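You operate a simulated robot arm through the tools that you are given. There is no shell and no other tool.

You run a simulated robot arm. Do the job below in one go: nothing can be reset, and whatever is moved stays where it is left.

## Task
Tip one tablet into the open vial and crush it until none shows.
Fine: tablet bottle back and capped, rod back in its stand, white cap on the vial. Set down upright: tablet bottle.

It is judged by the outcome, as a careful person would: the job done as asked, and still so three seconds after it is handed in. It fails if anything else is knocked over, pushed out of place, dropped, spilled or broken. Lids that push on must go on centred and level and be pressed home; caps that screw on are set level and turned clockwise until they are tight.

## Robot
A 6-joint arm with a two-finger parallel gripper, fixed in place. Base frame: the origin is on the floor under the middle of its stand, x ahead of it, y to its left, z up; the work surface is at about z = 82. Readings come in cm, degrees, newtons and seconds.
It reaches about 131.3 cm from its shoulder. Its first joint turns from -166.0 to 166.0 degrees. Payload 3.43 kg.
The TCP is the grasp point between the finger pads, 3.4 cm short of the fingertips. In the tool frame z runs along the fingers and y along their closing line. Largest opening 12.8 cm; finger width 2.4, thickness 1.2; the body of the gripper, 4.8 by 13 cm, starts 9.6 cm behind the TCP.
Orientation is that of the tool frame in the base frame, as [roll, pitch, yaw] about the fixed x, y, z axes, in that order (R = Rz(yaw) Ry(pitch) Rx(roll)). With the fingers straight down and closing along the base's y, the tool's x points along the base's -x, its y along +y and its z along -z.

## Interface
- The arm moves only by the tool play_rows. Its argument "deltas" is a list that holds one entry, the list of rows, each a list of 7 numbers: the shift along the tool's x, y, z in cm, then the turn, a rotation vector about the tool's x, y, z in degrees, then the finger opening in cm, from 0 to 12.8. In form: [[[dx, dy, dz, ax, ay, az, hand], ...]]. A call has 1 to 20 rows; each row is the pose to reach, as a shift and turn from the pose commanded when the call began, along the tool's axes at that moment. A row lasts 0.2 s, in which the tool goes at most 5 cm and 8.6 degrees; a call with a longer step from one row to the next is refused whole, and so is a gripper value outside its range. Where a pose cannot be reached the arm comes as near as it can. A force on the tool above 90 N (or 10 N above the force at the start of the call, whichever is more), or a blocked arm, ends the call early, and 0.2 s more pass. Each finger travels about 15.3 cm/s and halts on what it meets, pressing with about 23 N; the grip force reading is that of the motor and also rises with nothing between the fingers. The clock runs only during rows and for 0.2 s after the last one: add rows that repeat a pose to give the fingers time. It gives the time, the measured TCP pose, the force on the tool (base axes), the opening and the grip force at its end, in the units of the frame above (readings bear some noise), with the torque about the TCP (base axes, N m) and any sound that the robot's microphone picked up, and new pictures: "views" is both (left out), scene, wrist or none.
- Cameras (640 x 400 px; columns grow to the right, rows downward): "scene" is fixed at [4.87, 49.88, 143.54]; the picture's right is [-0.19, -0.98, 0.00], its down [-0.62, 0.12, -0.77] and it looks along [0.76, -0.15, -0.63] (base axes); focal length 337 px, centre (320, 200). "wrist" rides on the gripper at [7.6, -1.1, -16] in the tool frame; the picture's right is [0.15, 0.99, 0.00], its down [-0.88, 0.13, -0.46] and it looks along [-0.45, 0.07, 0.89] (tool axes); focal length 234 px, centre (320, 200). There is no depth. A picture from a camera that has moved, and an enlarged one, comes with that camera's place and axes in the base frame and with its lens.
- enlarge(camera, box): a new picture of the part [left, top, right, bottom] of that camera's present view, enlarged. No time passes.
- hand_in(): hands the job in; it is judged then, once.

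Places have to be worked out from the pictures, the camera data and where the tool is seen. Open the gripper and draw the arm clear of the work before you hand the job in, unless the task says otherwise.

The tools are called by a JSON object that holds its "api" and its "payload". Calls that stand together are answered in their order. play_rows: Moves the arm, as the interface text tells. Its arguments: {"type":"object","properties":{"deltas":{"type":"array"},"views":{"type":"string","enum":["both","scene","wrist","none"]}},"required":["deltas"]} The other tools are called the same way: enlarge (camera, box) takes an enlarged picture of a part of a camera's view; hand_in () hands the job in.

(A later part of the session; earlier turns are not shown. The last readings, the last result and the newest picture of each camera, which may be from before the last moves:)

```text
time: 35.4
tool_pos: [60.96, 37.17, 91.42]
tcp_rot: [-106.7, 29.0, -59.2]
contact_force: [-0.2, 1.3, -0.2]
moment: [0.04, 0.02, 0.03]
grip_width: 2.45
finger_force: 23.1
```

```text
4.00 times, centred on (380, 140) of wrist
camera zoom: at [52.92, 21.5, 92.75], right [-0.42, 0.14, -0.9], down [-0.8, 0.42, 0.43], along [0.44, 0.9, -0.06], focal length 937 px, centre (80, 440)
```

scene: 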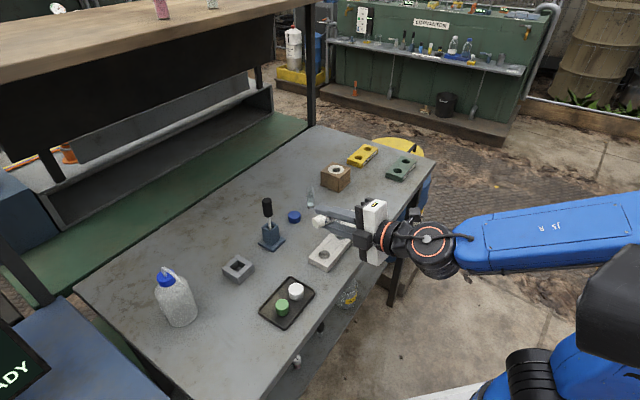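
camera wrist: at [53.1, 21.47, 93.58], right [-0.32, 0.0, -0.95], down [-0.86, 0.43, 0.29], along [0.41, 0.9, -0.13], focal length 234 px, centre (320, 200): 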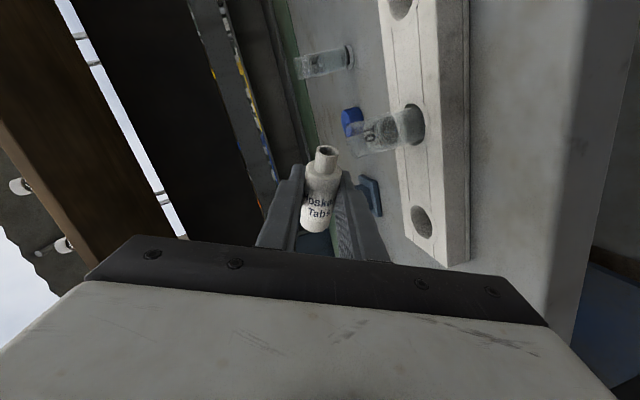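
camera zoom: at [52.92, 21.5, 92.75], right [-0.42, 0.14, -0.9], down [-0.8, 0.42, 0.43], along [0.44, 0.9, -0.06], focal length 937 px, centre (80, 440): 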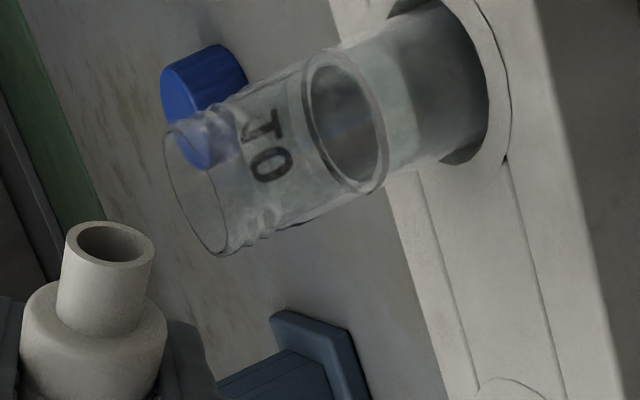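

Still nothing out. The vial's rim has faint thread ridges. I'll tilt another 10° and lower the mouth slightly.

{"api": "play_rows", "payload": {"deltas": [[[0.08, -0.05, 0.02, 0, 0, 2, 2.0], [0.16, -0.1, 0.03, 0, 0, 4, 2.0], [0.24, -0.15, 0.05, 0, 0, 6, 2.0], [0.32, -0.2, 0.06, 0, 0, 8, 2.0], [0.41, -0.26, 0.08, 0, 0, 10, 2.0], [0.41, -0.26, 0.08, 0, 0, 10, 2.0], [0.41, -0.26, 0.08, 0, 0, 10, 2.0], [0.41, -0.26, 0.08, 0, 0, 10, 2.0]]], "views": "none"}}

{"api": "enlarge", "payload": {"camera": "wrist", "box": [290, 80, 450, 180]}}

```text
time: 37.2
tool_pos: [61.2, 36.77, 91.5]
tcp_rot: [-108.7, 38.6, -63.1]
contact_force: [-0.4, 0.4, -0.3]
moment: [-0.02, -0.02, 0.01]
grip_width: 2.41
finger_force: 23.6
```

```text
4.00 times, centred on (370, 130) of wrist
camera zoom: at [52.58, 21.4, 91.63], right [-0.5, 0.27, -0.82], down [-0.73, 0.38, 0.57], along [0.47, 0.88, 0.01], focal length 937 px, centre (120, 480)
```

zoom: 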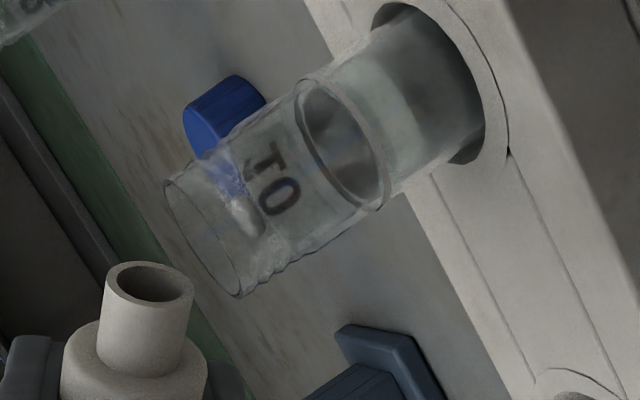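

There's a whitish shape inside the vial near the rim, which could be a tablet falling or a reflection. I'll zoom in before any more time passes.

{"api": "enlarge", "payload": {"camera": "wrist", "box": [325, 115, 390, 160]}}

{"api": "enlarge", "payload": {"camera": "wrist", "box": [310, 140, 345, 165]}}

{"api": "enlarge", "payload": {"camera": "scene", "box": [310, 190, 380, 250]}}

```text
8.89 times, centred on (358, 138) of wrist
camera zoom: at [52.58, 21.4, 91.63], right [-0.5, 0.27, -0.82], down [-0.73, 0.38, 0.57], along [0.47, 0.88, 0.01], focal length 2082 px, centre (-13, 756)
```

zoom: 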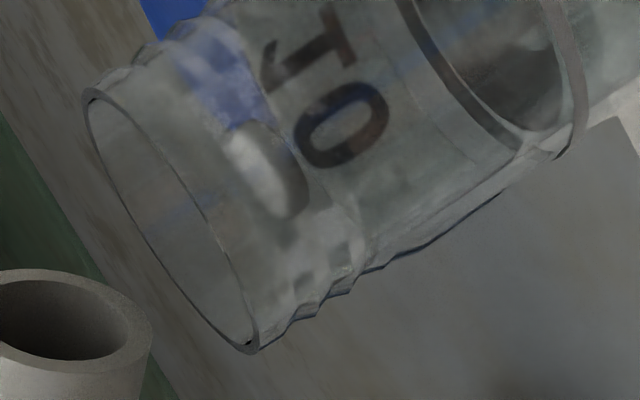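

```text
16.00 times, centred on (328, 152) of wrist
camera zoom: at [52.58, 21.4, 91.63], right [-0.5, 0.27, -0.82], down [-0.73, 0.38, 0.57], along [0.47, 0.88, 0.01], focal length 3747 px, centre (200, 960)
```

zoom: 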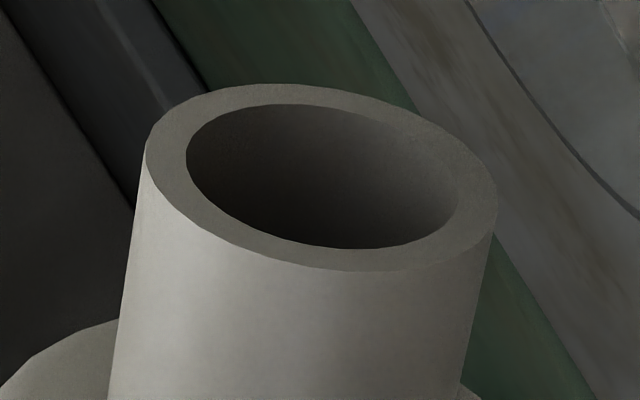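

```text
6.67 times, centred on (345, 220) of scene
camera zoom: at [4.87, 49.88, 143.54], right [-0.19, -0.98, 0.0], down [-0.62, 0.12, -0.77], along [0.76, -0.15, -0.63], focal length 2244 px, centre (153, 67)
```

zoom: 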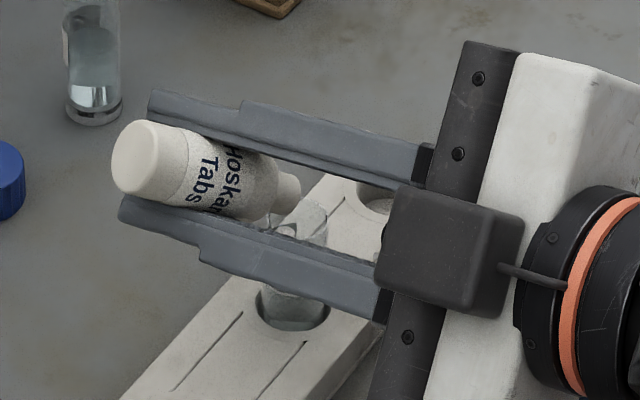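

A tablet is in mid-fall inside the vial, in both the wrist and scene views. I'll roll the bottle back up right away, at full rate, so a second one can't follow.

{"api": "play_rows", "payload": {"deltas": [[[0, 0, 0, 0, 0, -8.5, 2.0], [0, 0, 0, 0, 0, -17, 2.0], [0, 0, 0, 0, 0, -25.5, 2.0], [0, 0, 0, 0, 0, -34, 2.0], [0, -0.5, 0, 0, 0, -42.5, 2.0], [0, -1.0, 0, 0, 0, -51, 2.0], [0, -1.5, 0, 0, 0, -59, 2.0], [0, -1.5, 0, 0, 0, -59, 2.0]]], "views": "both"}}

{"api": "enlarge", "payload": {"camera": "wrist", "box": [420, 120, 540, 200]}}

{"api": "enlarge", "payload": {"camera": "scene", "box": [310, 190, 380, 250]}}

```text
time: 39.0
tool_pos: [62.15, 36.26, 92.74]
tcp_rot: [-105.4, -18.3, -46.0]
contact_force: [-0.6, -0.1, -1.3]
moment: [0.05, -0.01, 0.01]
grip_width: 2.45
finger_force: 22.5
camera wrist: at [55.15, 21.86, 100.15], right [0.12, -0.5, -0.86], down [-0.92, 0.27, -0.28], along [0.37, 0.82, -0.43], focal length 234 px, centre (320, 200)
```

scene: 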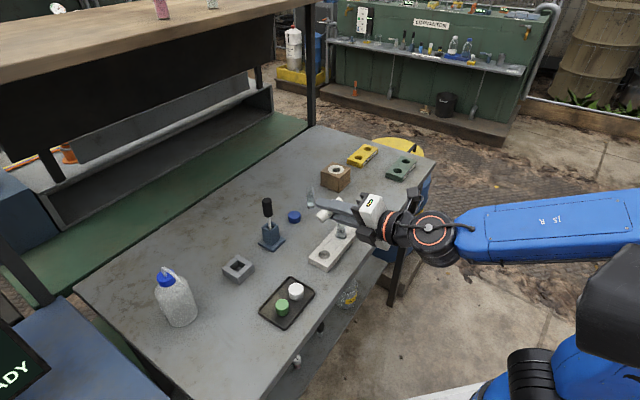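
wrist: 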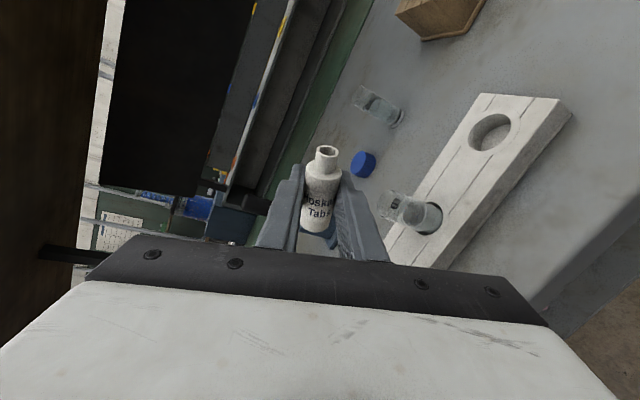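

```text
5.00 times, centred on (480, 160) of wrist
camera zoom: at [55.15, 21.86, 100.15], right [0.12, -0.5, -0.86], down [-0.92, 0.27, -0.28], along [0.37, 0.82, -0.43], focal length 1171 px, centre (-480, 400)
```

zoom: 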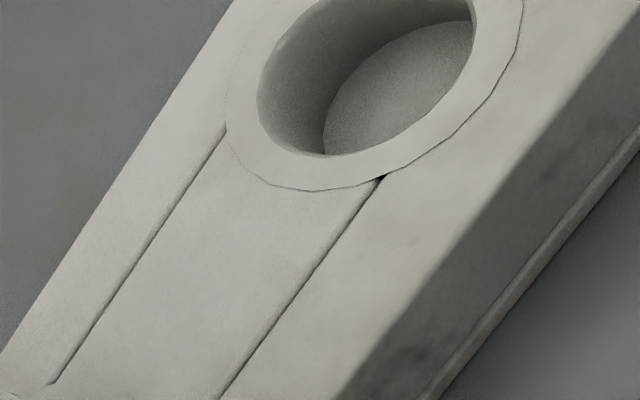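

```text
6.67 times, centred on (345, 220) of scene
camera zoom: at [4.87, 49.88, 143.54], right [-0.19, -0.98, 0.0], down [-0.62, 0.12, -0.77], along [0.76, -0.15, -0.63], focal length 2244 px, centre (153, 67)
```

zoom: 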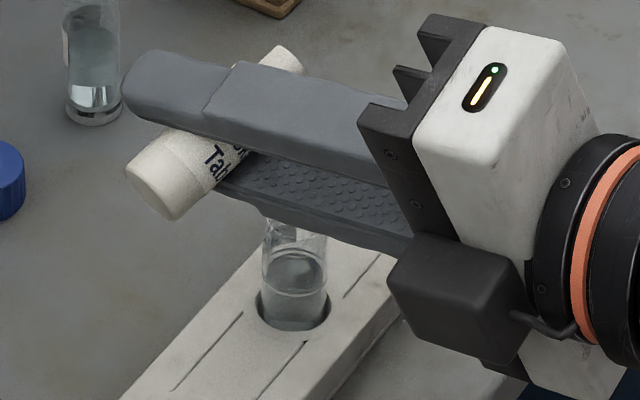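

The bottle is back past horizontal with its mouth up. I'll check inside the vial for exactly one tablet.

{"api": "enlarge", "payload": {"camera": "wrist", "box": [375, 180, 447, 240]}}

{"api": "enlarge", "payload": {"camera": "scene", "box": [328, 212, 356, 244]}}

```text
6.67 times, centred on (411, 210) of wrist
camera zoom: at [55.15, 21.86, 100.15], right [0.12, -0.5, -0.86], down [-0.92, 0.27, -0.28], along [0.37, 0.82, -0.43], focal length 1561 px, centre (-287, 133)
```

zoom: 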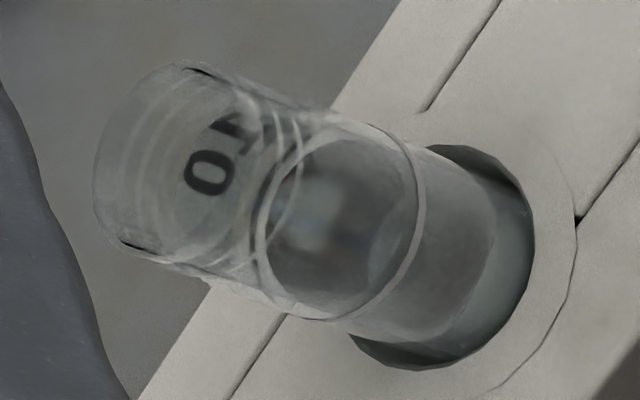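

```text
12.50 times, centred on (342, 228) of scene
camera zoom: at [4.87, 49.88, 143.54], right [-0.19, -0.98, 0.0], down [-0.62, 0.12, -0.77], along [0.76, -0.15, -0.63], focal length 4207 px, centre (45, -150)
```

zoom: 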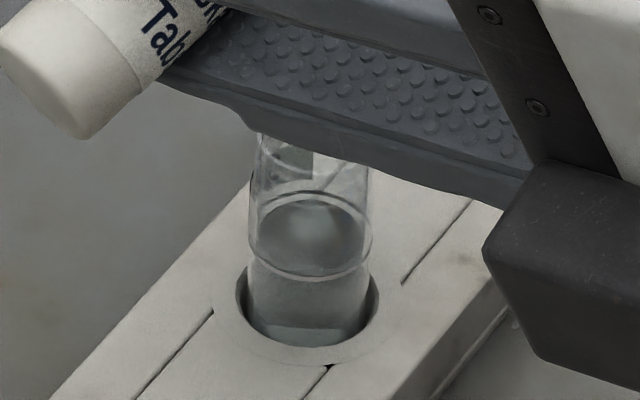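

I see one faint pale blob in the liquid. I'll raise the bottle, roll it upright, and then check the vial from a better angle.

{"api": "play_rows", "payload": {"deltas": [[[0.6, -1.8, -0.5, 0, 0, -4, 2.0], [1.3, -3.8, -1.0, 0, 0, -12, 2.0], [2.0, -5.8, -1.6, 0, 0, -20, 2.0], [2.67, -7.78, -2.14, 0, 0, -28, 2.0], [2.67, -7.78, -2.14, 0, 0, -36, 2.0], [2.67, -7.78, -2.14, 0, 0, -44, 2.0], [2.67, -7.78, -2.14, 0, 0, -52, 2.0], [2.67, -7.78, -2.14, 0, 0, -60, 2.0], [2.67, -7.78, -2.14, 0, 0, -67, 2.0], [2.67, -7.78, -2.14, 0, 0, -71, 2.0], [2.67, -7.78, -2.14, 0, 0, -71, 2.0]]], "views": "both"}}

{"api": "enlarge", "payload": {"camera": "scene", "box": [328, 212, 356, 244]}}

```text
time: 41.4
tool_pos: [62.24, 36.3, 101.08]
tcp_rot: [-179.6, -75.5, 38.7]
contact_force: [-0.6, 0.2, -0.2]
moment: [0.0, 0.01, 0.01]
grip_width: 2.42
finger_force: 23.1
camera wrist: at [51.07, 28.68, 112.52], right [0.65, -0.75, 0.14], down [-0.43, -0.52, -0.74], along [0.62, 0.42, -0.66], focal length 234 px, centre (320, 200)
```

scene: 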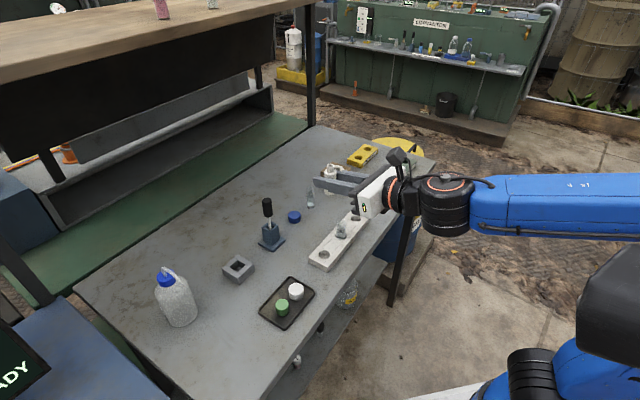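
wrist: 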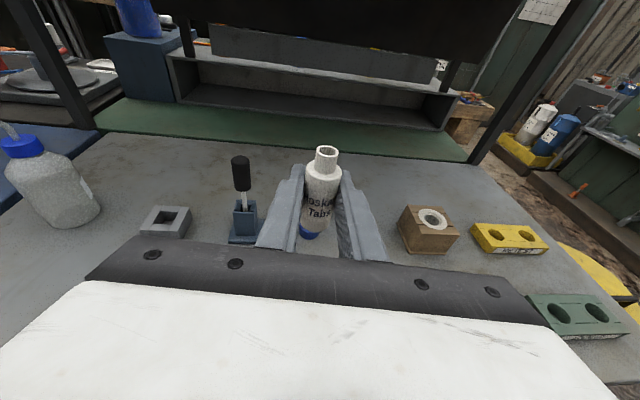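

```text
12.50 times, centred on (342, 228) of scene
camera zoom: at [4.87, 49.88, 143.54], right [-0.19, -0.98, 0.0], down [-0.62, 0.12, -0.77], along [0.76, -0.15, -0.63], focal length 4207 px, centre (45, -150)
```

zoom: 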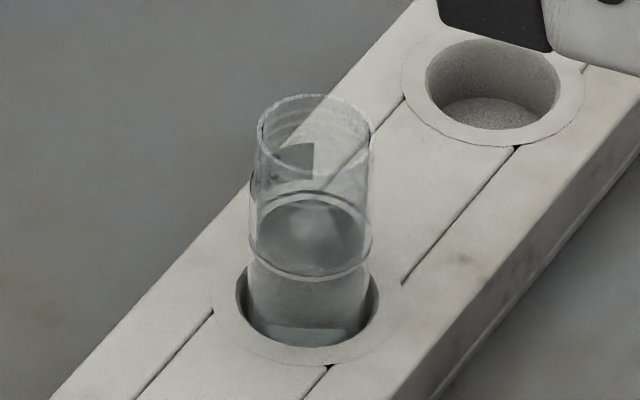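

One pale blob shows in the liquid. I'll carry the bottle back above its original spot.

{"api": "play_rows", "payload": {"deltas": [[[0, -1.2, 0, 0, 0, 0, 2.0], [0, -3.5, 0, 0, 0, 0, 2.0], [0, -6.5, 0, 0, 0, 0, 2.0], [0, -9.5, 0, 0, 0, 0, 2.0], [0, -12.5, 0, 0, 0, 0, 2.0], [0, -15.5, 0, 0, 0, 0, 2.0], [0, -18.5, 0, 0, 0, 0, 2.0], [-0.5, -21.5, 0.5, 0, 0, 0, 2.0], [-1, -24.5, 1, 0, 0, 0, 2.0], [-1.8, -27.5, 1.5, 0, 0, 0, 2.0], [-2.5, -29.3, 1.9, 0, 0, 0, 2.0], [-2.68, -30.04, 1.94, 0, 0, 0, 2.0], [-2.68, -30.04, 1.94, 0, 0, 0, 2.0]]], "views": "both"}}

{"api": "enlarge", "payload": {"camera": "wrist", "box": [230, 120, 430, 260]}}

{"api": "enlarge", "payload": {"camera": "scene", "box": [180, 230, 280, 320]}}

```text
time: 44.2
tool_pos: [44.09, 60.01, 98.13]
tcp_rot: [-179.3, -75.4, 38.3]
contact_force: [0.3, -0.2, -0.9]
moment: [0.02, -0.01, 0.02]
grip_width: 2.44
finger_force: 23.3
camera wrist: at [32.9, 52.52, 109.53], right [0.65, -0.75, 0.14], down [-0.43, -0.52, -0.74], along [0.62, 0.42, -0.66], focal length 234 px, centre (320, 200)
```

scene: 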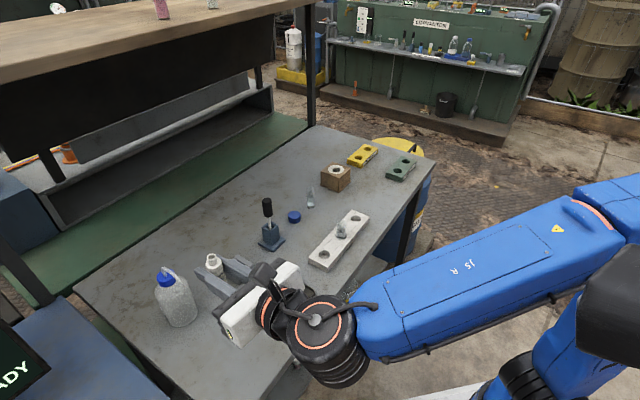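
wrist: 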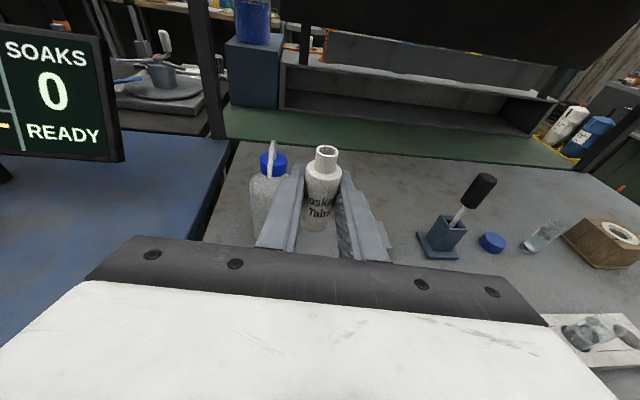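

```text
2.86 times, centred on (330, 190) of wrist
camera zoom: at [32.9, 52.52, 109.53], right [0.65, -0.75, 0.14], down [-0.43, -0.52, -0.74], along [0.62, 0.42, -0.66], focal length 669 px, centre (291, 229)
```

zoom: 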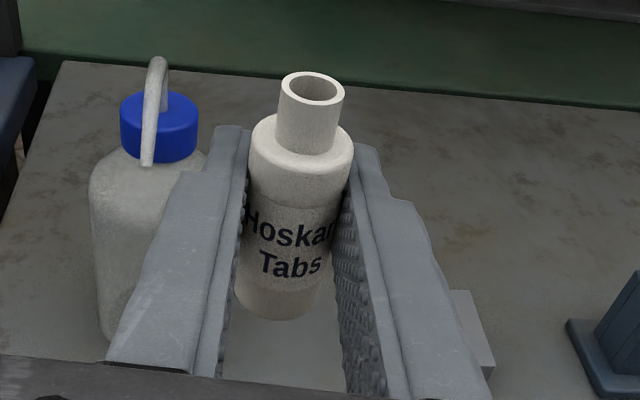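

```text
4.44 times, centred on (230, 275) of scene
camera zoom: at [4.87, 49.88, 143.54], right [-0.19, -0.98, 0.0], down [-0.62, 0.12, -0.77], along [0.76, -0.15, -0.63], focal length 1496 px, centre (720, -133)
```

zoom: 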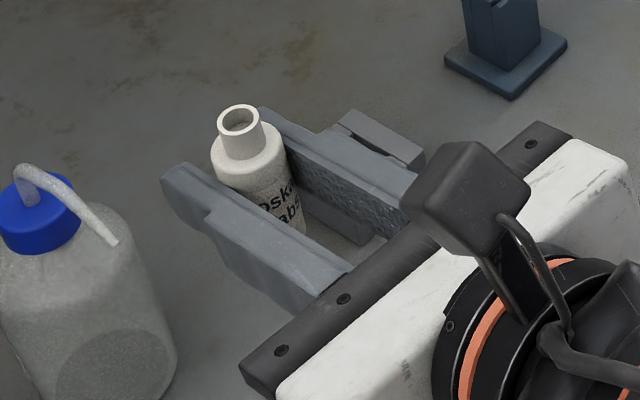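

The bottle is upright in the grip and nearly above its spot. I'll lower it straight down, slowing near the table.

{"api": "play_rows", "payload": {"deltas": [[[-1.5, -0.1, 0.5, 0, 0, 0, 2.0], [-3.5, -0.2, 1.1, 0, 0, 0, 2.0], [-5.5, -0.2, 1.7, 0, 0, 0, 2.0], [-7.5, -0.2, 2.35, 0, 0, 0, 2.0], [-9.5, -0.2, 3.0, 0, 0, 0, 2.0], [-10.8, -0.2, 3.35, 0, 0, 0, 2.0], [-11.4, -0.2, 3.52, 0, 0, 0, 2.0], [-11.7, -0.2, 3.6, 0, 0, 0, 2.0], [-11.9, -0.2, 3.66, 0, 0, 0, 2.0], [-11.9, -0.2, 3.66, 0, 0, 0, 2.0]]], "views": "both"}}

{"api": "enlarge", "payload": {"camera": "scene", "box": [170, 270, 290, 370]}}

```text
time: 46.4
tool_pos: [44.43, 60.74, 85.61]
tcp_rot: [-179.5, -75.4, 38.4]
contact_force: [-0.2, -0.8, -0.4]
moment: [-0.01, 0.03, 0.01]
grip_width: 2.43
finger_force: 22.9
camera wrist: at [33.26, 53.22, 97.03], right [0.65, -0.75, 0.14], down [-0.43, -0.52, -0.74], along [0.62, 0.42, -0.66], focal length 234 px, centre (320, 200)
```

scene: 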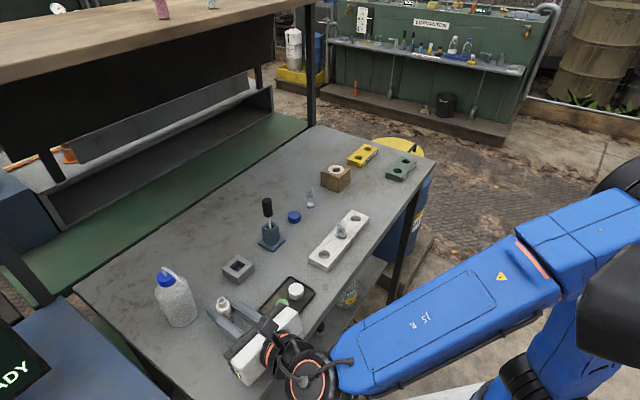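
wrist: 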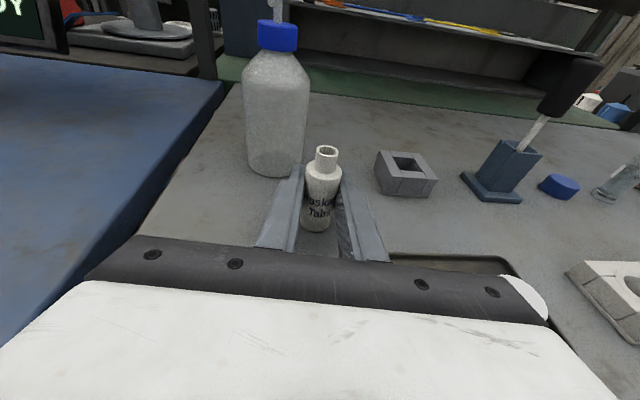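

```text
4.00 times, centred on (230, 320) of scene
camera zoom: at [4.87, 49.88, 143.54], right [-0.19, -0.98, 0.0], down [-0.62, 0.12, -0.77], along [0.76, -0.15, -0.63], focal length 1346 px, centre (680, -280)
```

zoom: 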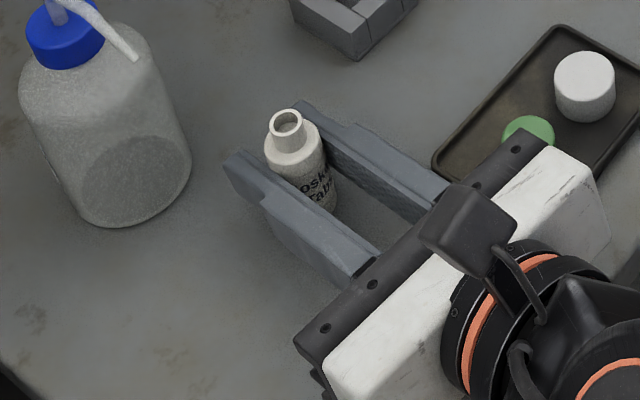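

I'm at z=85.61, against about 85.5 when I picked it up. I'll creep down the last millimetres until contact shows.

{"api": "play_rows", "payload": {"deltas": [[[-0.04, 0, 0.01, 0, 0, 0, 2.0], [-0.08, 0, 0.02, 0, 0, 0, 2.0], [-0.11, 0, 0.03, 0, 0, 0, 2.0], [-0.11, 0, 0.03, 0, 0, 0, 2.0]]], "views": "none"}}

```text
time: 47.4
tool_pos: [44.49, 60.74, 85.5]
tcp_rot: [-179.4, -75.4, 38.4]
contact_force: [0.2, 0.6, -0.7]
moment: [0.0, -0.03, -0.01]
grip_width: 2.44
finger_force: 22.7
```

{"api": "play_rows", "payload": {"deltas": [[[-0.03, 0, 0.01, 0, 0, 0, 2.0], [-0.06, 0, 0.015, 0, 0, 0, 2.0], [-0.06, 0, 0.015, 0, 0, 0, 2.0]]], "views": "none"}}

```text
time: 48.2
tool_pos: [44.57, 60.85, 85.47]
tcp_rot: [-179.4, -75.4, 38.4]
contact_force: [0.3, 1.4, 2.3]
moment: [0.0, 0.01, 0.02]
grip_width: 2.44
finger_force: 23.1
```

The force rose to about 2 N, so the bottle is on the table. I'll open slowly.

{"api": "play_rows", "payload": {"deltas": [[[0, 0, 0, 0, 0, 0, 2.5], [0, 0, 0, 0, 0, 0, 2.7], [0, 0, 0, 0, 0, 0, 3.2], [0, 0, 0, 0, 0, 0, 3.8], [0, 0, 0, 0, 0, 0, 4.6], [0, 0, 0, 0, 0, 0, 4.6]]], "views": "both"}}

{"api": "enlarge", "payload": {"camera": "wrist", "box": [230, 120, 430, 260]}}

{"api": "enlarge", "payload": {"camera": "scene", "box": [170, 270, 290, 370]}}

```text
time: 49.6
tool_pos: [44.6, 60.85, 85.41]
tcp_rot: [-179.4, -75.4, 38.5]
contact_force: [0.6, 0.3, -0.2]
moment: [-0.05, 0.01, 0.01]
grip_width: 4.6
finger_force: 0.2
camera wrist: at [33.36, 53.23, 96.87], right [0.65, -0.75, 0.14], down [-0.43, -0.52, -0.74], along [0.62, 0.42, -0.66], focal length 234 px, centre (320, 200)
```

scene: 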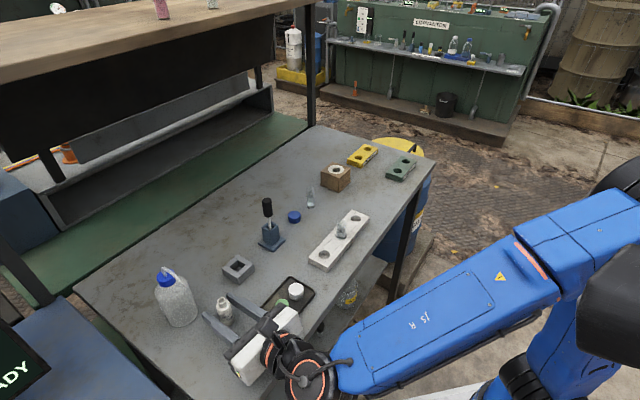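
wrist: 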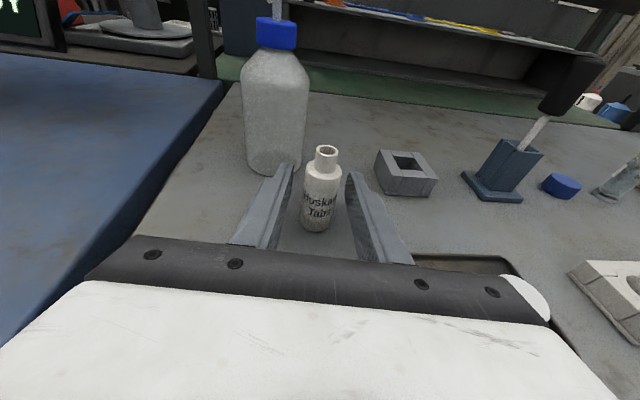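

```text
2.86 times, centred on (330, 190) of wrist
camera zoom: at [33.36, 53.23, 96.87], right [0.65, -0.75, 0.14], down [-0.43, -0.52, -0.74], along [0.62, 0.42, -0.66], focal length 669 px, centre (291, 229)
```

zoom: 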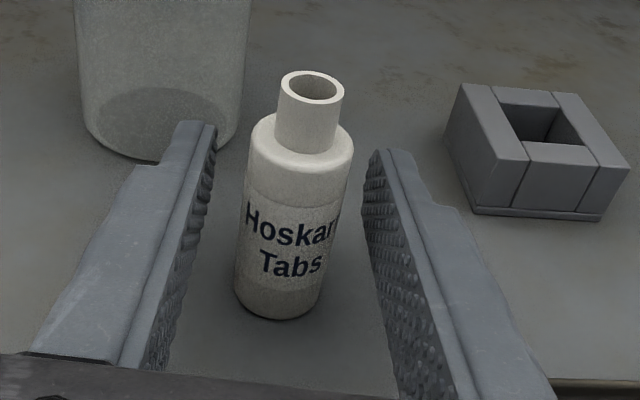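

```text
4.00 times, centred on (230, 320) of scene
camera zoom: at [4.87, 49.88, 143.54], right [-0.19, -0.98, 0.0], down [-0.62, 0.12, -0.77], along [0.76, -0.15, -0.63], focal length 1346 px, centre (680, -280)
```

zoom: 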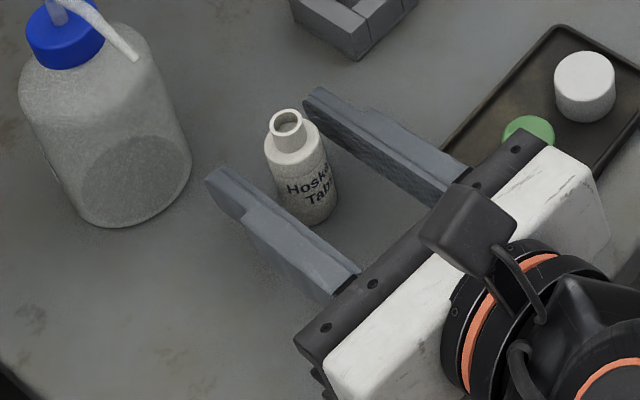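

The bottle stands upright and free where it was. I'll back straight out along the fingers, then rise.

{"api": "play_rows", "payload": {"deltas": [[[0, 0, -1.2, 0, 0, 0, 4.6], [0, 0, -3, 0, 0, 0, 4.6], [0, 0, -5, 0, 0, 0, 4.6], [0, 0, -7, 0, 0, 0, 4.6], [0, 0, -9, 0, 0, 0, 4.6], [3, 0, -10, 0, 0, 0, 4.6], [6, 0, -11, 0, 0, 0, 4.6], [9, 0, -12, 0, 0, 0, 4.6], [12, 0, -12, 0, 0, 0, 4.6], [14, 0, -12, 0, 0, 0, 4.6]]], "views": "both"}}

```text
time: 51.8
tool_pos: [38.07, 55.42, 102.04]
tcp_rot: [-179.6, -75.4, 38.6]
contact_force: [-0.1, 0.3, 0.1]
moment: [-0.02, 0.01, 0.02]
grip_width: 4.6
finger_force: 0.2
camera wrist: at [26.97, 47.81, 113.48], right [0.65, -0.75, 0.14], down [-0.43, -0.52, -0.74], along [0.62, 0.42, -0.66], focal length 234 px, centre (320, 200)
```

scene: 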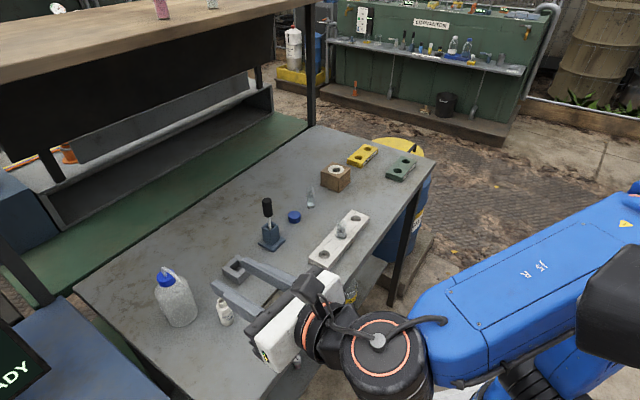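
wrist: 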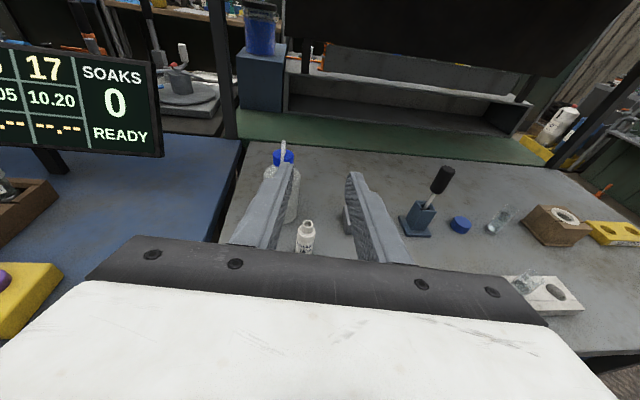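

I'm clear. Before the rod, I'll zoom in on it from both cameras to locate its handle and check its lean.

{"api": "enlarge", "payload": {"camera": "scene", "box": [250, 190, 300, 255]}}

{"api": "enlarge", "payload": {"camera": "wrist", "box": [390, 155, 470, 245]}}

{"api": "enlarge", "payload": {"camera": "scene", "box": [328, 212, 356, 244]}}

```text
6.15 times, centred on (275, 222) of scene
camera zoom: at [4.87, 49.88, 143.54], right [-0.19, -0.98, 0.0], down [-0.62, 0.12, -0.77], along [0.76, -0.15, -0.63], focal length 2071 px, centre (597, 62)
```

zoom: 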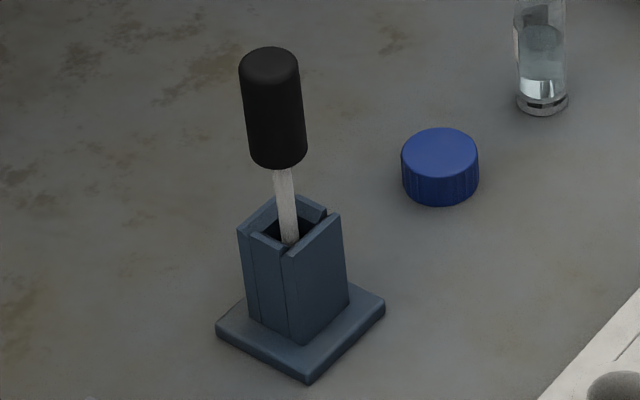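

```text
4.44 times, centred on (430, 200) of wrist
camera zoom: at [26.97, 47.81, 113.48], right [0.65, -0.75, 0.14], down [-0.43, -0.52, -0.74], along [0.62, 0.42, -0.66], focal length 1041 px, centre (-169, 200)
```

zoom: 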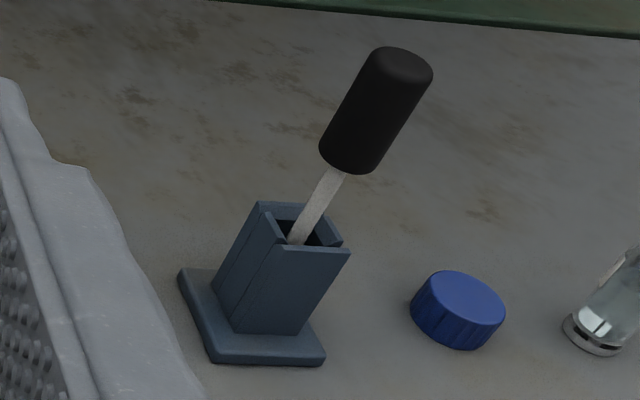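

```text
12.50 times, centred on (342, 228) of scene
camera zoom: at [4.87, 49.88, 143.54], right [-0.19, -0.98, 0.0], down [-0.62, 0.12, -0.77], along [0.76, -0.15, -0.63], focal length 4207 px, centre (45, -150)
```

zoom: 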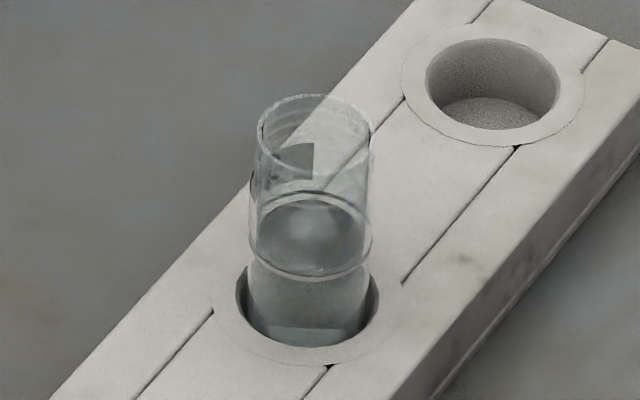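

The rod handle spans about z 91.2–95.5 near (65.0, 50.55), the stand top is about z 88, and the rod is nearly vertical. I'll turn the fingers back to straight down first.

{"api": "play_rows", "payload": {"deltas": [[[0, 0, 0, 0, -8, 0, 4.6], [0, 0, 0, 0, -16, 0, 4.6], [0, 0, 0, 0, -24, 0, 4.6], [0, 0, 0, 0, -32, 0, 4.6], [0, 0, 0, 0, -40, 0, 4.6], [0, 0, 0, 0, -48, 0, 4.6], [0, 0, 0, 0, -56, 0, 4.6], [0, 0, 0, 0, -64, 0, 4.6], [0, 0, 0, 0, -72, 0, 4.6], [0, 0, 0, 0, -75.4, 0, 4.6], [0, 0, 0, 0, -75.4, 0, 4.6]]], "views": "none"}}

```text
time: 54.2
tool_pos: [38.06, 55.59, 101.97]
tcp_rot: [-179.9, 0.1, 39.0]
contact_force: [0.2, 0.6, 0.4]
moment: [-0.01, -0.01, 0.0]
grip_width: 4.62
finger_force: 0.1
```

The fingers point straight down. I'll move above the rod, turning to a mid-range yaw of −90° so the fingers close along x.

{"api": "play_rows", "payload": {"deltas": [[[0.6, 0.7, 0, 0, 0, 5, 5], [1.8, 2.1, 0, 0, 0, 12, 5], [3.2, 3.8, 0, 0, 0, 20, 5], [4.6, 5.4, 0, 0, 0, 28, 5], [6.0, 7.1, 0, 0, 0, 36, 5], [7.4, 8.7, 0, 0, 0, 44, 5], [8.8, 10.4, 0, 0, 0, 52, 5], [10.2, 12.0, 0, 0, 0, 60, 5], [11.6, 13.7, 0, 0, 0, 68, 5], [13.0, 15.3, 0, 0, 0, 76, 5], [14.4, 17.0, 0, 0, 0, 84, 5], [15.6, 18.4, 0, 0, 0, 92, 5], [16.6, 19.6, 0, 0, 0, 100, 5], [17.3, 20.4, 0, 0, 0, 108, 5], [17.73, 20.9, 0, 0, 0, 116, 5], [17.73, 20.9, 0, 0, 0, 124, 5], [17.73, 20.9, 0, 0, 0, 129, 5], [17.73, 20.9, 0, 0, 0, 129, 5]]], "views": "both"}}

{"api": "enlarge", "payload": {"camera": "wrist", "box": [260, 120, 400, 260]}}

```text
time: 58.0
tool_pos: [65.2, 50.6, 101.94]
tcp_rot: [180.0, 0.0, -90.1]
contact_force: [0.6, 0.2, 0.3]
moment: [-0.02, -0.02, -0.03]
grip_width: 4.99
finger_force: 0.2
camera wrist: at [66.31, 43.08, 117.91], right [-0.99, -0.15, 0.0], down [-0.13, 0.88, 0.46], along [-0.07, 0.45, -0.89], focal length 234 px, centre (320, 200)
```

scene: 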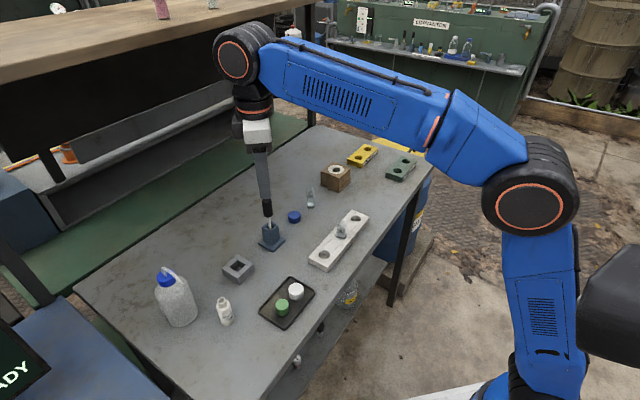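
wrist: 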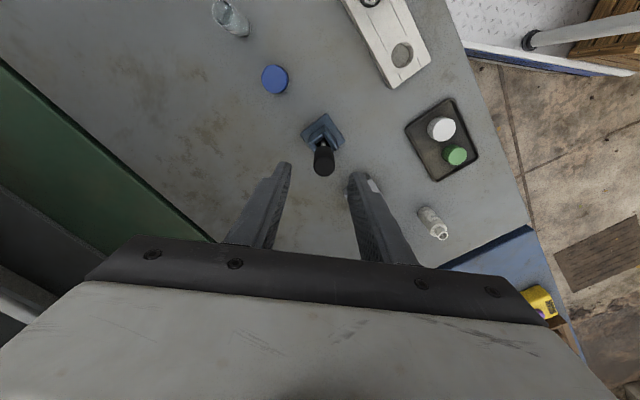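

```text
2.86 times, centred on (330, 190) of wrist
camera zoom: at [66.31, 43.08, 117.91], right [-0.99, -0.15, 0.0], down [-0.13, 0.88, 0.46], along [-0.07, 0.45, -0.89], focal length 669 px, centre (291, 229)
```

zoom: 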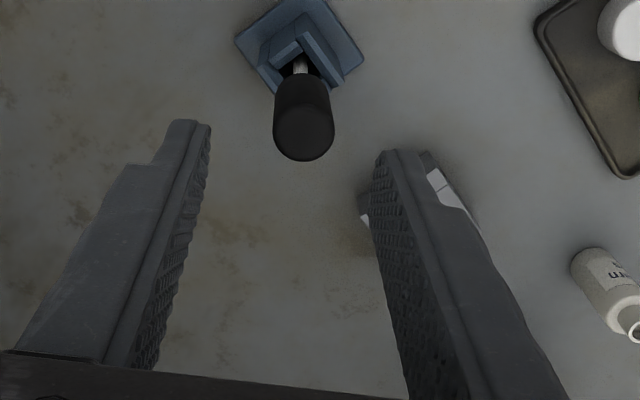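

The rod sits directly below, a little to the image right of the finger centre. I'll zoom for an exact offset.

{"api": "enlarge", "payload": {"camera": "wrist", "box": [300, 110, 350, 180]}}

{"api": "enlarge", "payload": {"camera": "scene", "box": [235, 170, 305, 255]}}

```text
5.71 times, centred on (325, 145) of wrist
camera zoom: at [66.31, 43.08, 117.91], right [-0.99, -0.15, 0.0], down [-0.13, 0.88, 0.46], along [-0.07, 0.45, -0.89], focal length 1338 px, centre (291, 514)
```

zoom: 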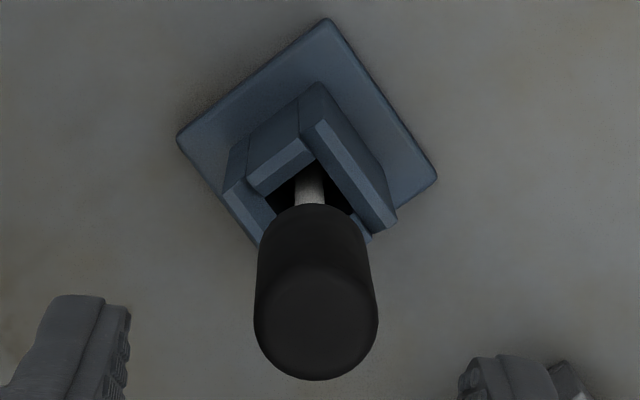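

```text
4.71 times, centred on (270, 212) of scene
camera zoom: at [4.87, 49.88, 143.54], right [-0.19, -0.98, 0.0], down [-0.62, 0.12, -0.77], along [0.76, -0.15, -0.63], focal length 1584 px, centre (555, 141)
```

zoom: 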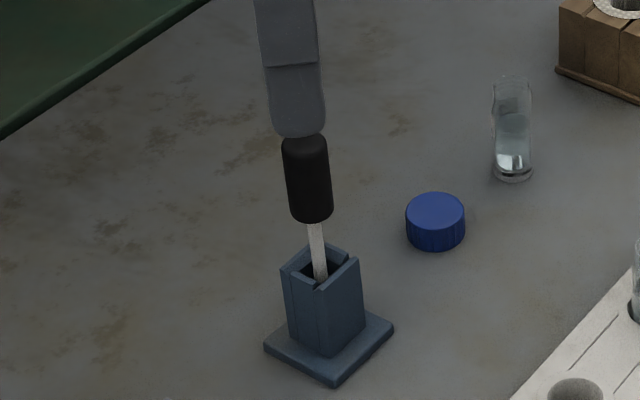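

The handle axis is at about (64.73, 50.62), with a diameter of about 2.2 cm. I'll shift 0.47 cm and descend so the fingertips reach the bottom of the handle.

{"api": "play_rows", "payload": {"deltas": [[[0, 0.25, 0, 0, 0, 0, 5], [-0.02, 0.47, 1, 0, 0, 0, 5], [-0.02, 0.47, 2.5, 0, 0, 0, 5], [-0.02, 0.47, 4, 0, 0, 0, 5], [-0.02, 0.47, 5.5, 0, 0, 0, 5], [-0.02, 0.47, 6.7, 0, 0, 0, 5], [-0.02, 0.47, 7.4, 0, 0, 0, 5], [-0.02, 0.47, 7.4, 0, 0, 0, 5]]], "views": "both"}}

{"api": "enlarge", "payload": {"camera": "wrist", "box": [260, 120, 400, 260]}}

{"api": "enlarge", "payload": {"camera": "scene", "box": [235, 170, 305, 255]}}

```text
time: 59.8
tool_pos: [64.45, 50.83, 94.38]
tcp_rot: [179.9, 0.0, -89.9]
contact_force: [0.4, -0.6, -0.5]
moment: [-0.02, -0.01, 0.02]
grip_width: 5.01
finger_force: 0.0
camera wrist: at [65.72, 43.19, 110.48], right [-0.99, -0.15, 0.0], down [-0.13, 0.88, 0.46], along [-0.07, 0.45, -0.89], focal length 234 px, centre (320, 200)
```

scene: 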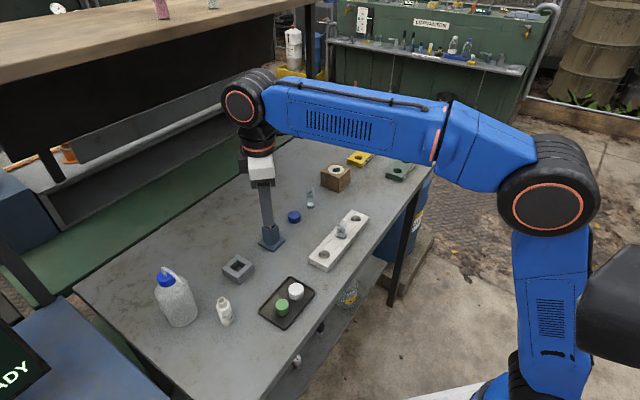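
wrist: 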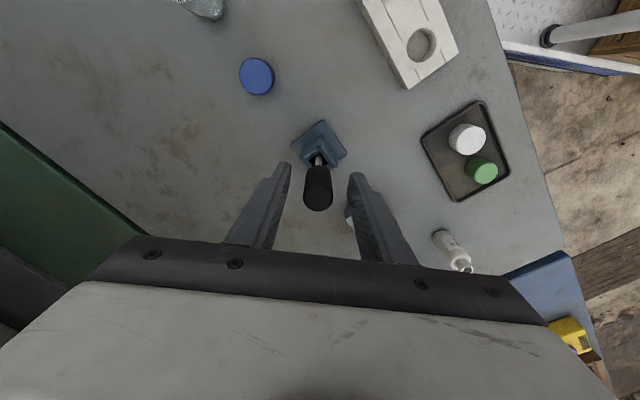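

```text
2.86 times, centred on (330, 190) of wrist
camera zoom: at [65.72, 43.19, 110.48], right [-0.99, -0.15, 0.0], down [-0.13, 0.88, 0.46], along [-0.07, 0.45, -0.89], focal length 669 px, centre (291, 229)
```

zoom: 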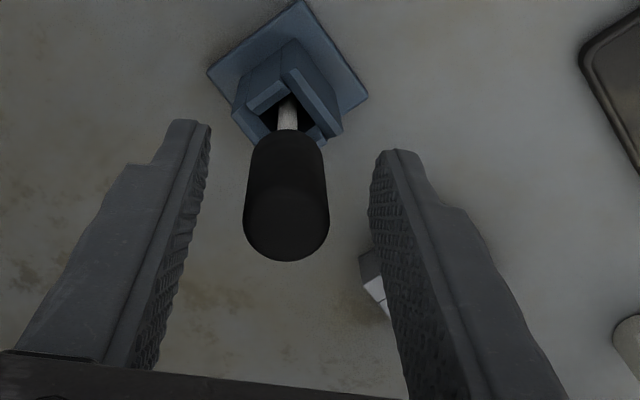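

```text
4.71 times, centred on (270, 212) of scene
camera zoom: at [4.87, 49.88, 143.54], right [-0.19, -0.98, 0.0], down [-0.62, 0.12, -0.77], along [0.76, -0.15, -0.63], focal length 1584 px, centre (555, 141)
```

zoom: 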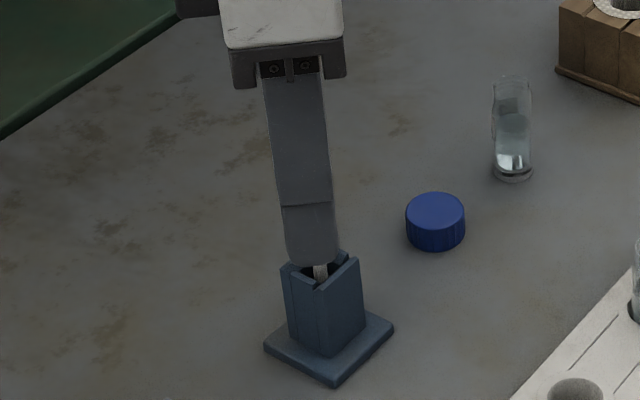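

The handle is well centred between the pads. I'll close on it.

{"api": "play_rows", "payload": {"deltas": [[[0, 0, 0, 0, 0, 0, 3.6], [0, 0, 0, 0, 0, 0, 2.6], [0, 0, 0, 0, 0, 0, 2.0], [0, 0, 0, 0, 0, 0, 1.6], [0, 0, 0, 0, 0, 0, 1.6]]], "views": "wrist"}}

```text
time: 61.0
tool_pos: [64.53, 50.75, 94.52]
tcp_rot: [180.0, 0.1, -90.0]
contact_force: [-0.8, 0.3, 1.9]
moment: [-0.03, 0.05, 0.03]
grip_width: 2.06
finger_force: 23.2
camera wrist: at [65.72, 43.19, 110.49], right [-0.99, -0.15, 0.0], down [-0.13, 0.88, 0.46], along [-0.07, 0.45, -0.89], focal length 234 px, centre (320, 200)
```

wrist: 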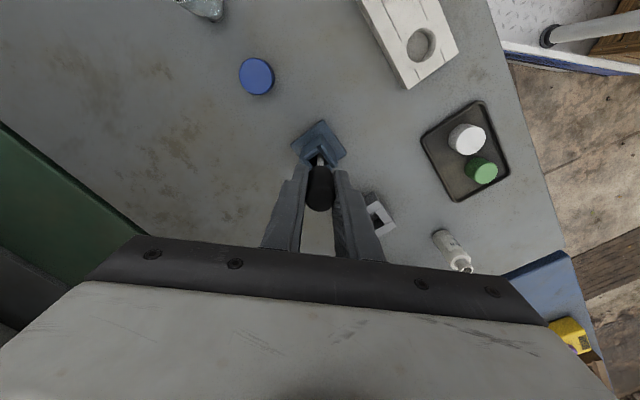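

It is gripped at 2.06 cm. I'll lift the rod straight up 9.5 cm out of the stand.

{"api": "play_rows", "payload": {"deltas": [[[0, 0, -0.5, 0, 0, 0, 1.6], [0, 0, -1.5, 0, 0, 0, 1.6], [0, 0, -2.8, 0, 0, 0, 1.6], [0, 0, -4.2, 0, 0, 0, 1.6], [0, 0, -5.6, 0, 0, 0, 1.6], [0, 0, -7, 0, 0, 0, 1.6], [0, 0, -8.4, 0, 0, 0, 1.6], [0, 0, -9.5, 0, 0, 0, 1.6], [0, 0, -9.5, 0, 0, 0, 1.6]]], "views": "both"}}

{"api": "enlarge", "payload": {"camera": "scene", "box": [235, 150, 365, 255]}}

{"api": "enlarge", "payload": {"camera": "wrist", "box": [260, 120, 400, 260]}}

```text
time: 63.0
tool_pos: [64.67, 50.71, 104.07]
tcp_rot: [179.9, 0.0, -90.0]
contact_force: [0.5, 0.0, 0.9]
moment: [-0.05, 0.02, -0.04]
grip_width: 2.03
finger_force: 23.4
camera wrist: at [65.85, 43.15, 120.11], right [-0.99, -0.15, 0.0], down [-0.13, 0.88, 0.46], along [-0.07, 0.45, -0.89], focal length 234 px, centre (320, 200)
```

scene: 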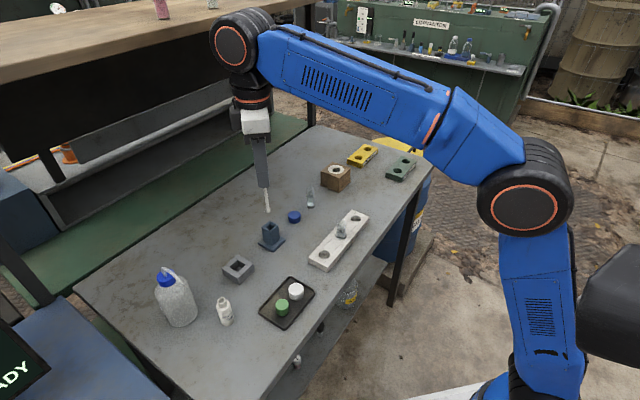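
wrist: 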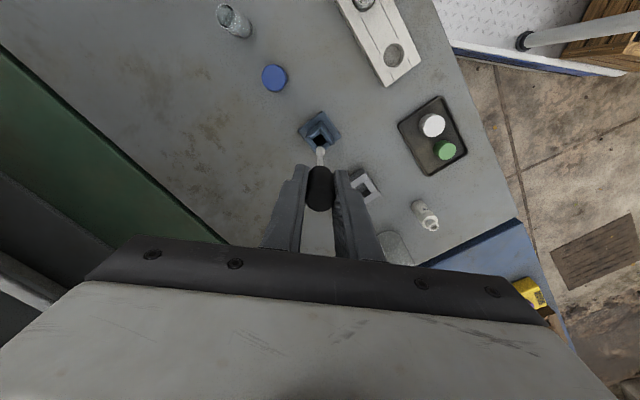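

```text
3.81 times, centred on (300, 202) of scene
camera zoom: at [4.87, 49.88, 143.54], right [-0.19, -0.98, 0.0], down [-0.62, 0.12, -0.77], along [0.76, -0.15, -0.63], focal length 1282 px, centre (396, 190)
```

zoom: 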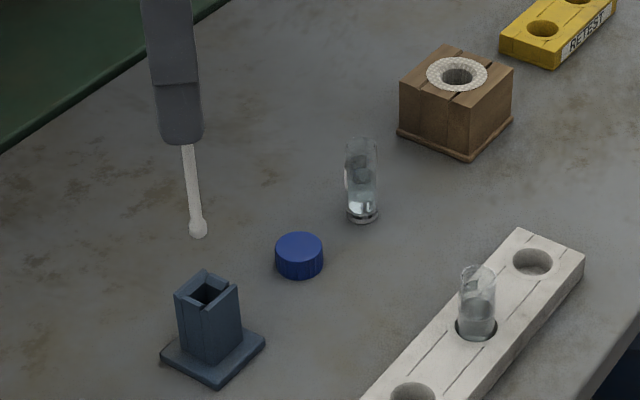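

```text
2.86 times, centred on (330, 190) of wrist
camera zoom: at [65.85, 43.15, 120.11], right [-0.99, -0.15, 0.0], down [-0.13, 0.88, 0.46], along [-0.07, 0.45, -0.89], focal length 669 px, centre (291, 229)
```

zoom: 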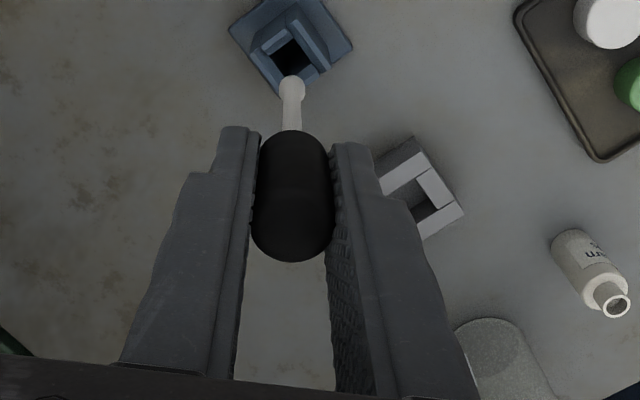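

The rod is out, its ball tip straight below the TCP at about z 92.5. I'll move partway toward the vial so the camera can look straight down into it.

{"api": "play_rows", "payload": {"deltas": [[[1, 0.3, 0, 0, 0, 0, 1.6], [3, 0.9, 0, 0, 0, 0, 1.6], [5, 1.5, 0, 0, 0, 0, 1.6], [7, 2.1, 0, 0, 0, 0, 1.6], [9, 2.6, 0, 0, 0, 0, 1.6], [9.7, 2.8, 0, 0, 0, 0, 1.6], [9.7, 2.8, 0, 0, 0, 0, 1.6]]], "views": "wrist"}}

{"api": "enlarge", "payload": {"camera": "wrist", "box": [270, 30, 390, 220]}}

{"api": "enlarge", "payload": {"camera": "wrist", "box": [300, 50, 350, 100]}}

```text
time: 64.6
tool_pos: [61.82, 41.05, 104.18]
tcp_rot: [180.0, 0.1, -90.0]
contact_force: [0.4, -0.2, -0.8]
moment: [-0.01, -0.01, 0.03]
grip_width: 2.06
finger_force: 23.3
camera wrist: at [62.97, 33.46, 120.05], right [-0.99, -0.15, 0.0], down [-0.13, 0.88, 0.46], along [-0.07, 0.45, -0.89], focal length 234 px, centre (320, 200)
```

wrist: 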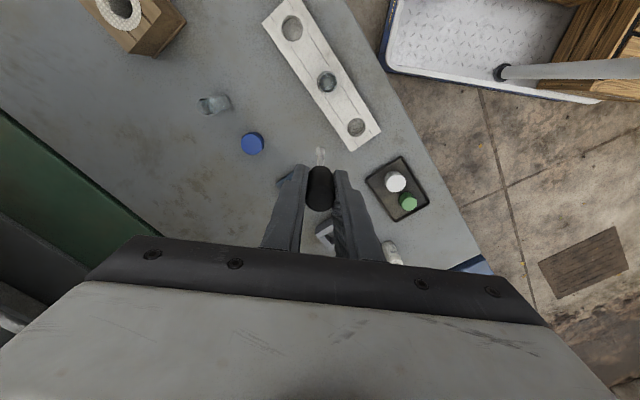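

```text
2.11 times, centred on (330, 125) of wrist
camera zoom: at [62.97, 33.46, 120.05], right [-0.99, -0.15, 0.0], down [-0.13, 0.88, 0.46], along [-0.07, 0.45, -0.89], focal length 493 px, centre (299, 358)
```

zoom: 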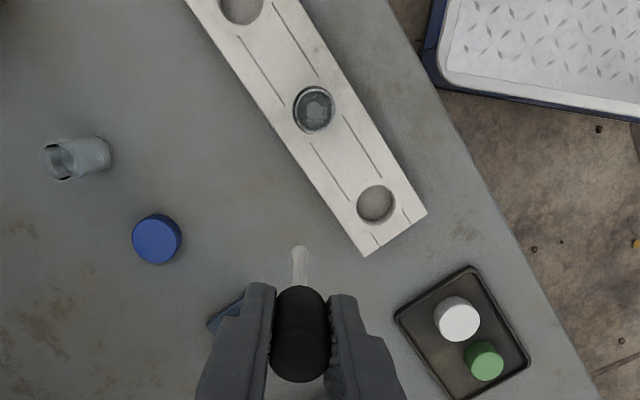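

```text
8.00 times, centred on (325, 75) of wrist
camera zoom: at [62.97, 33.46, 120.05], right [-0.99, -0.15, 0.0], down [-0.13, 0.88, 0.46], along [-0.07, 0.45, -0.89], focal length 1873 px, centre (280, 1200)
```

zoom: 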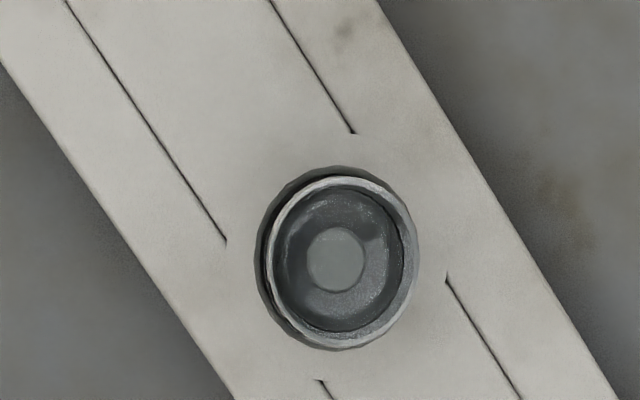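

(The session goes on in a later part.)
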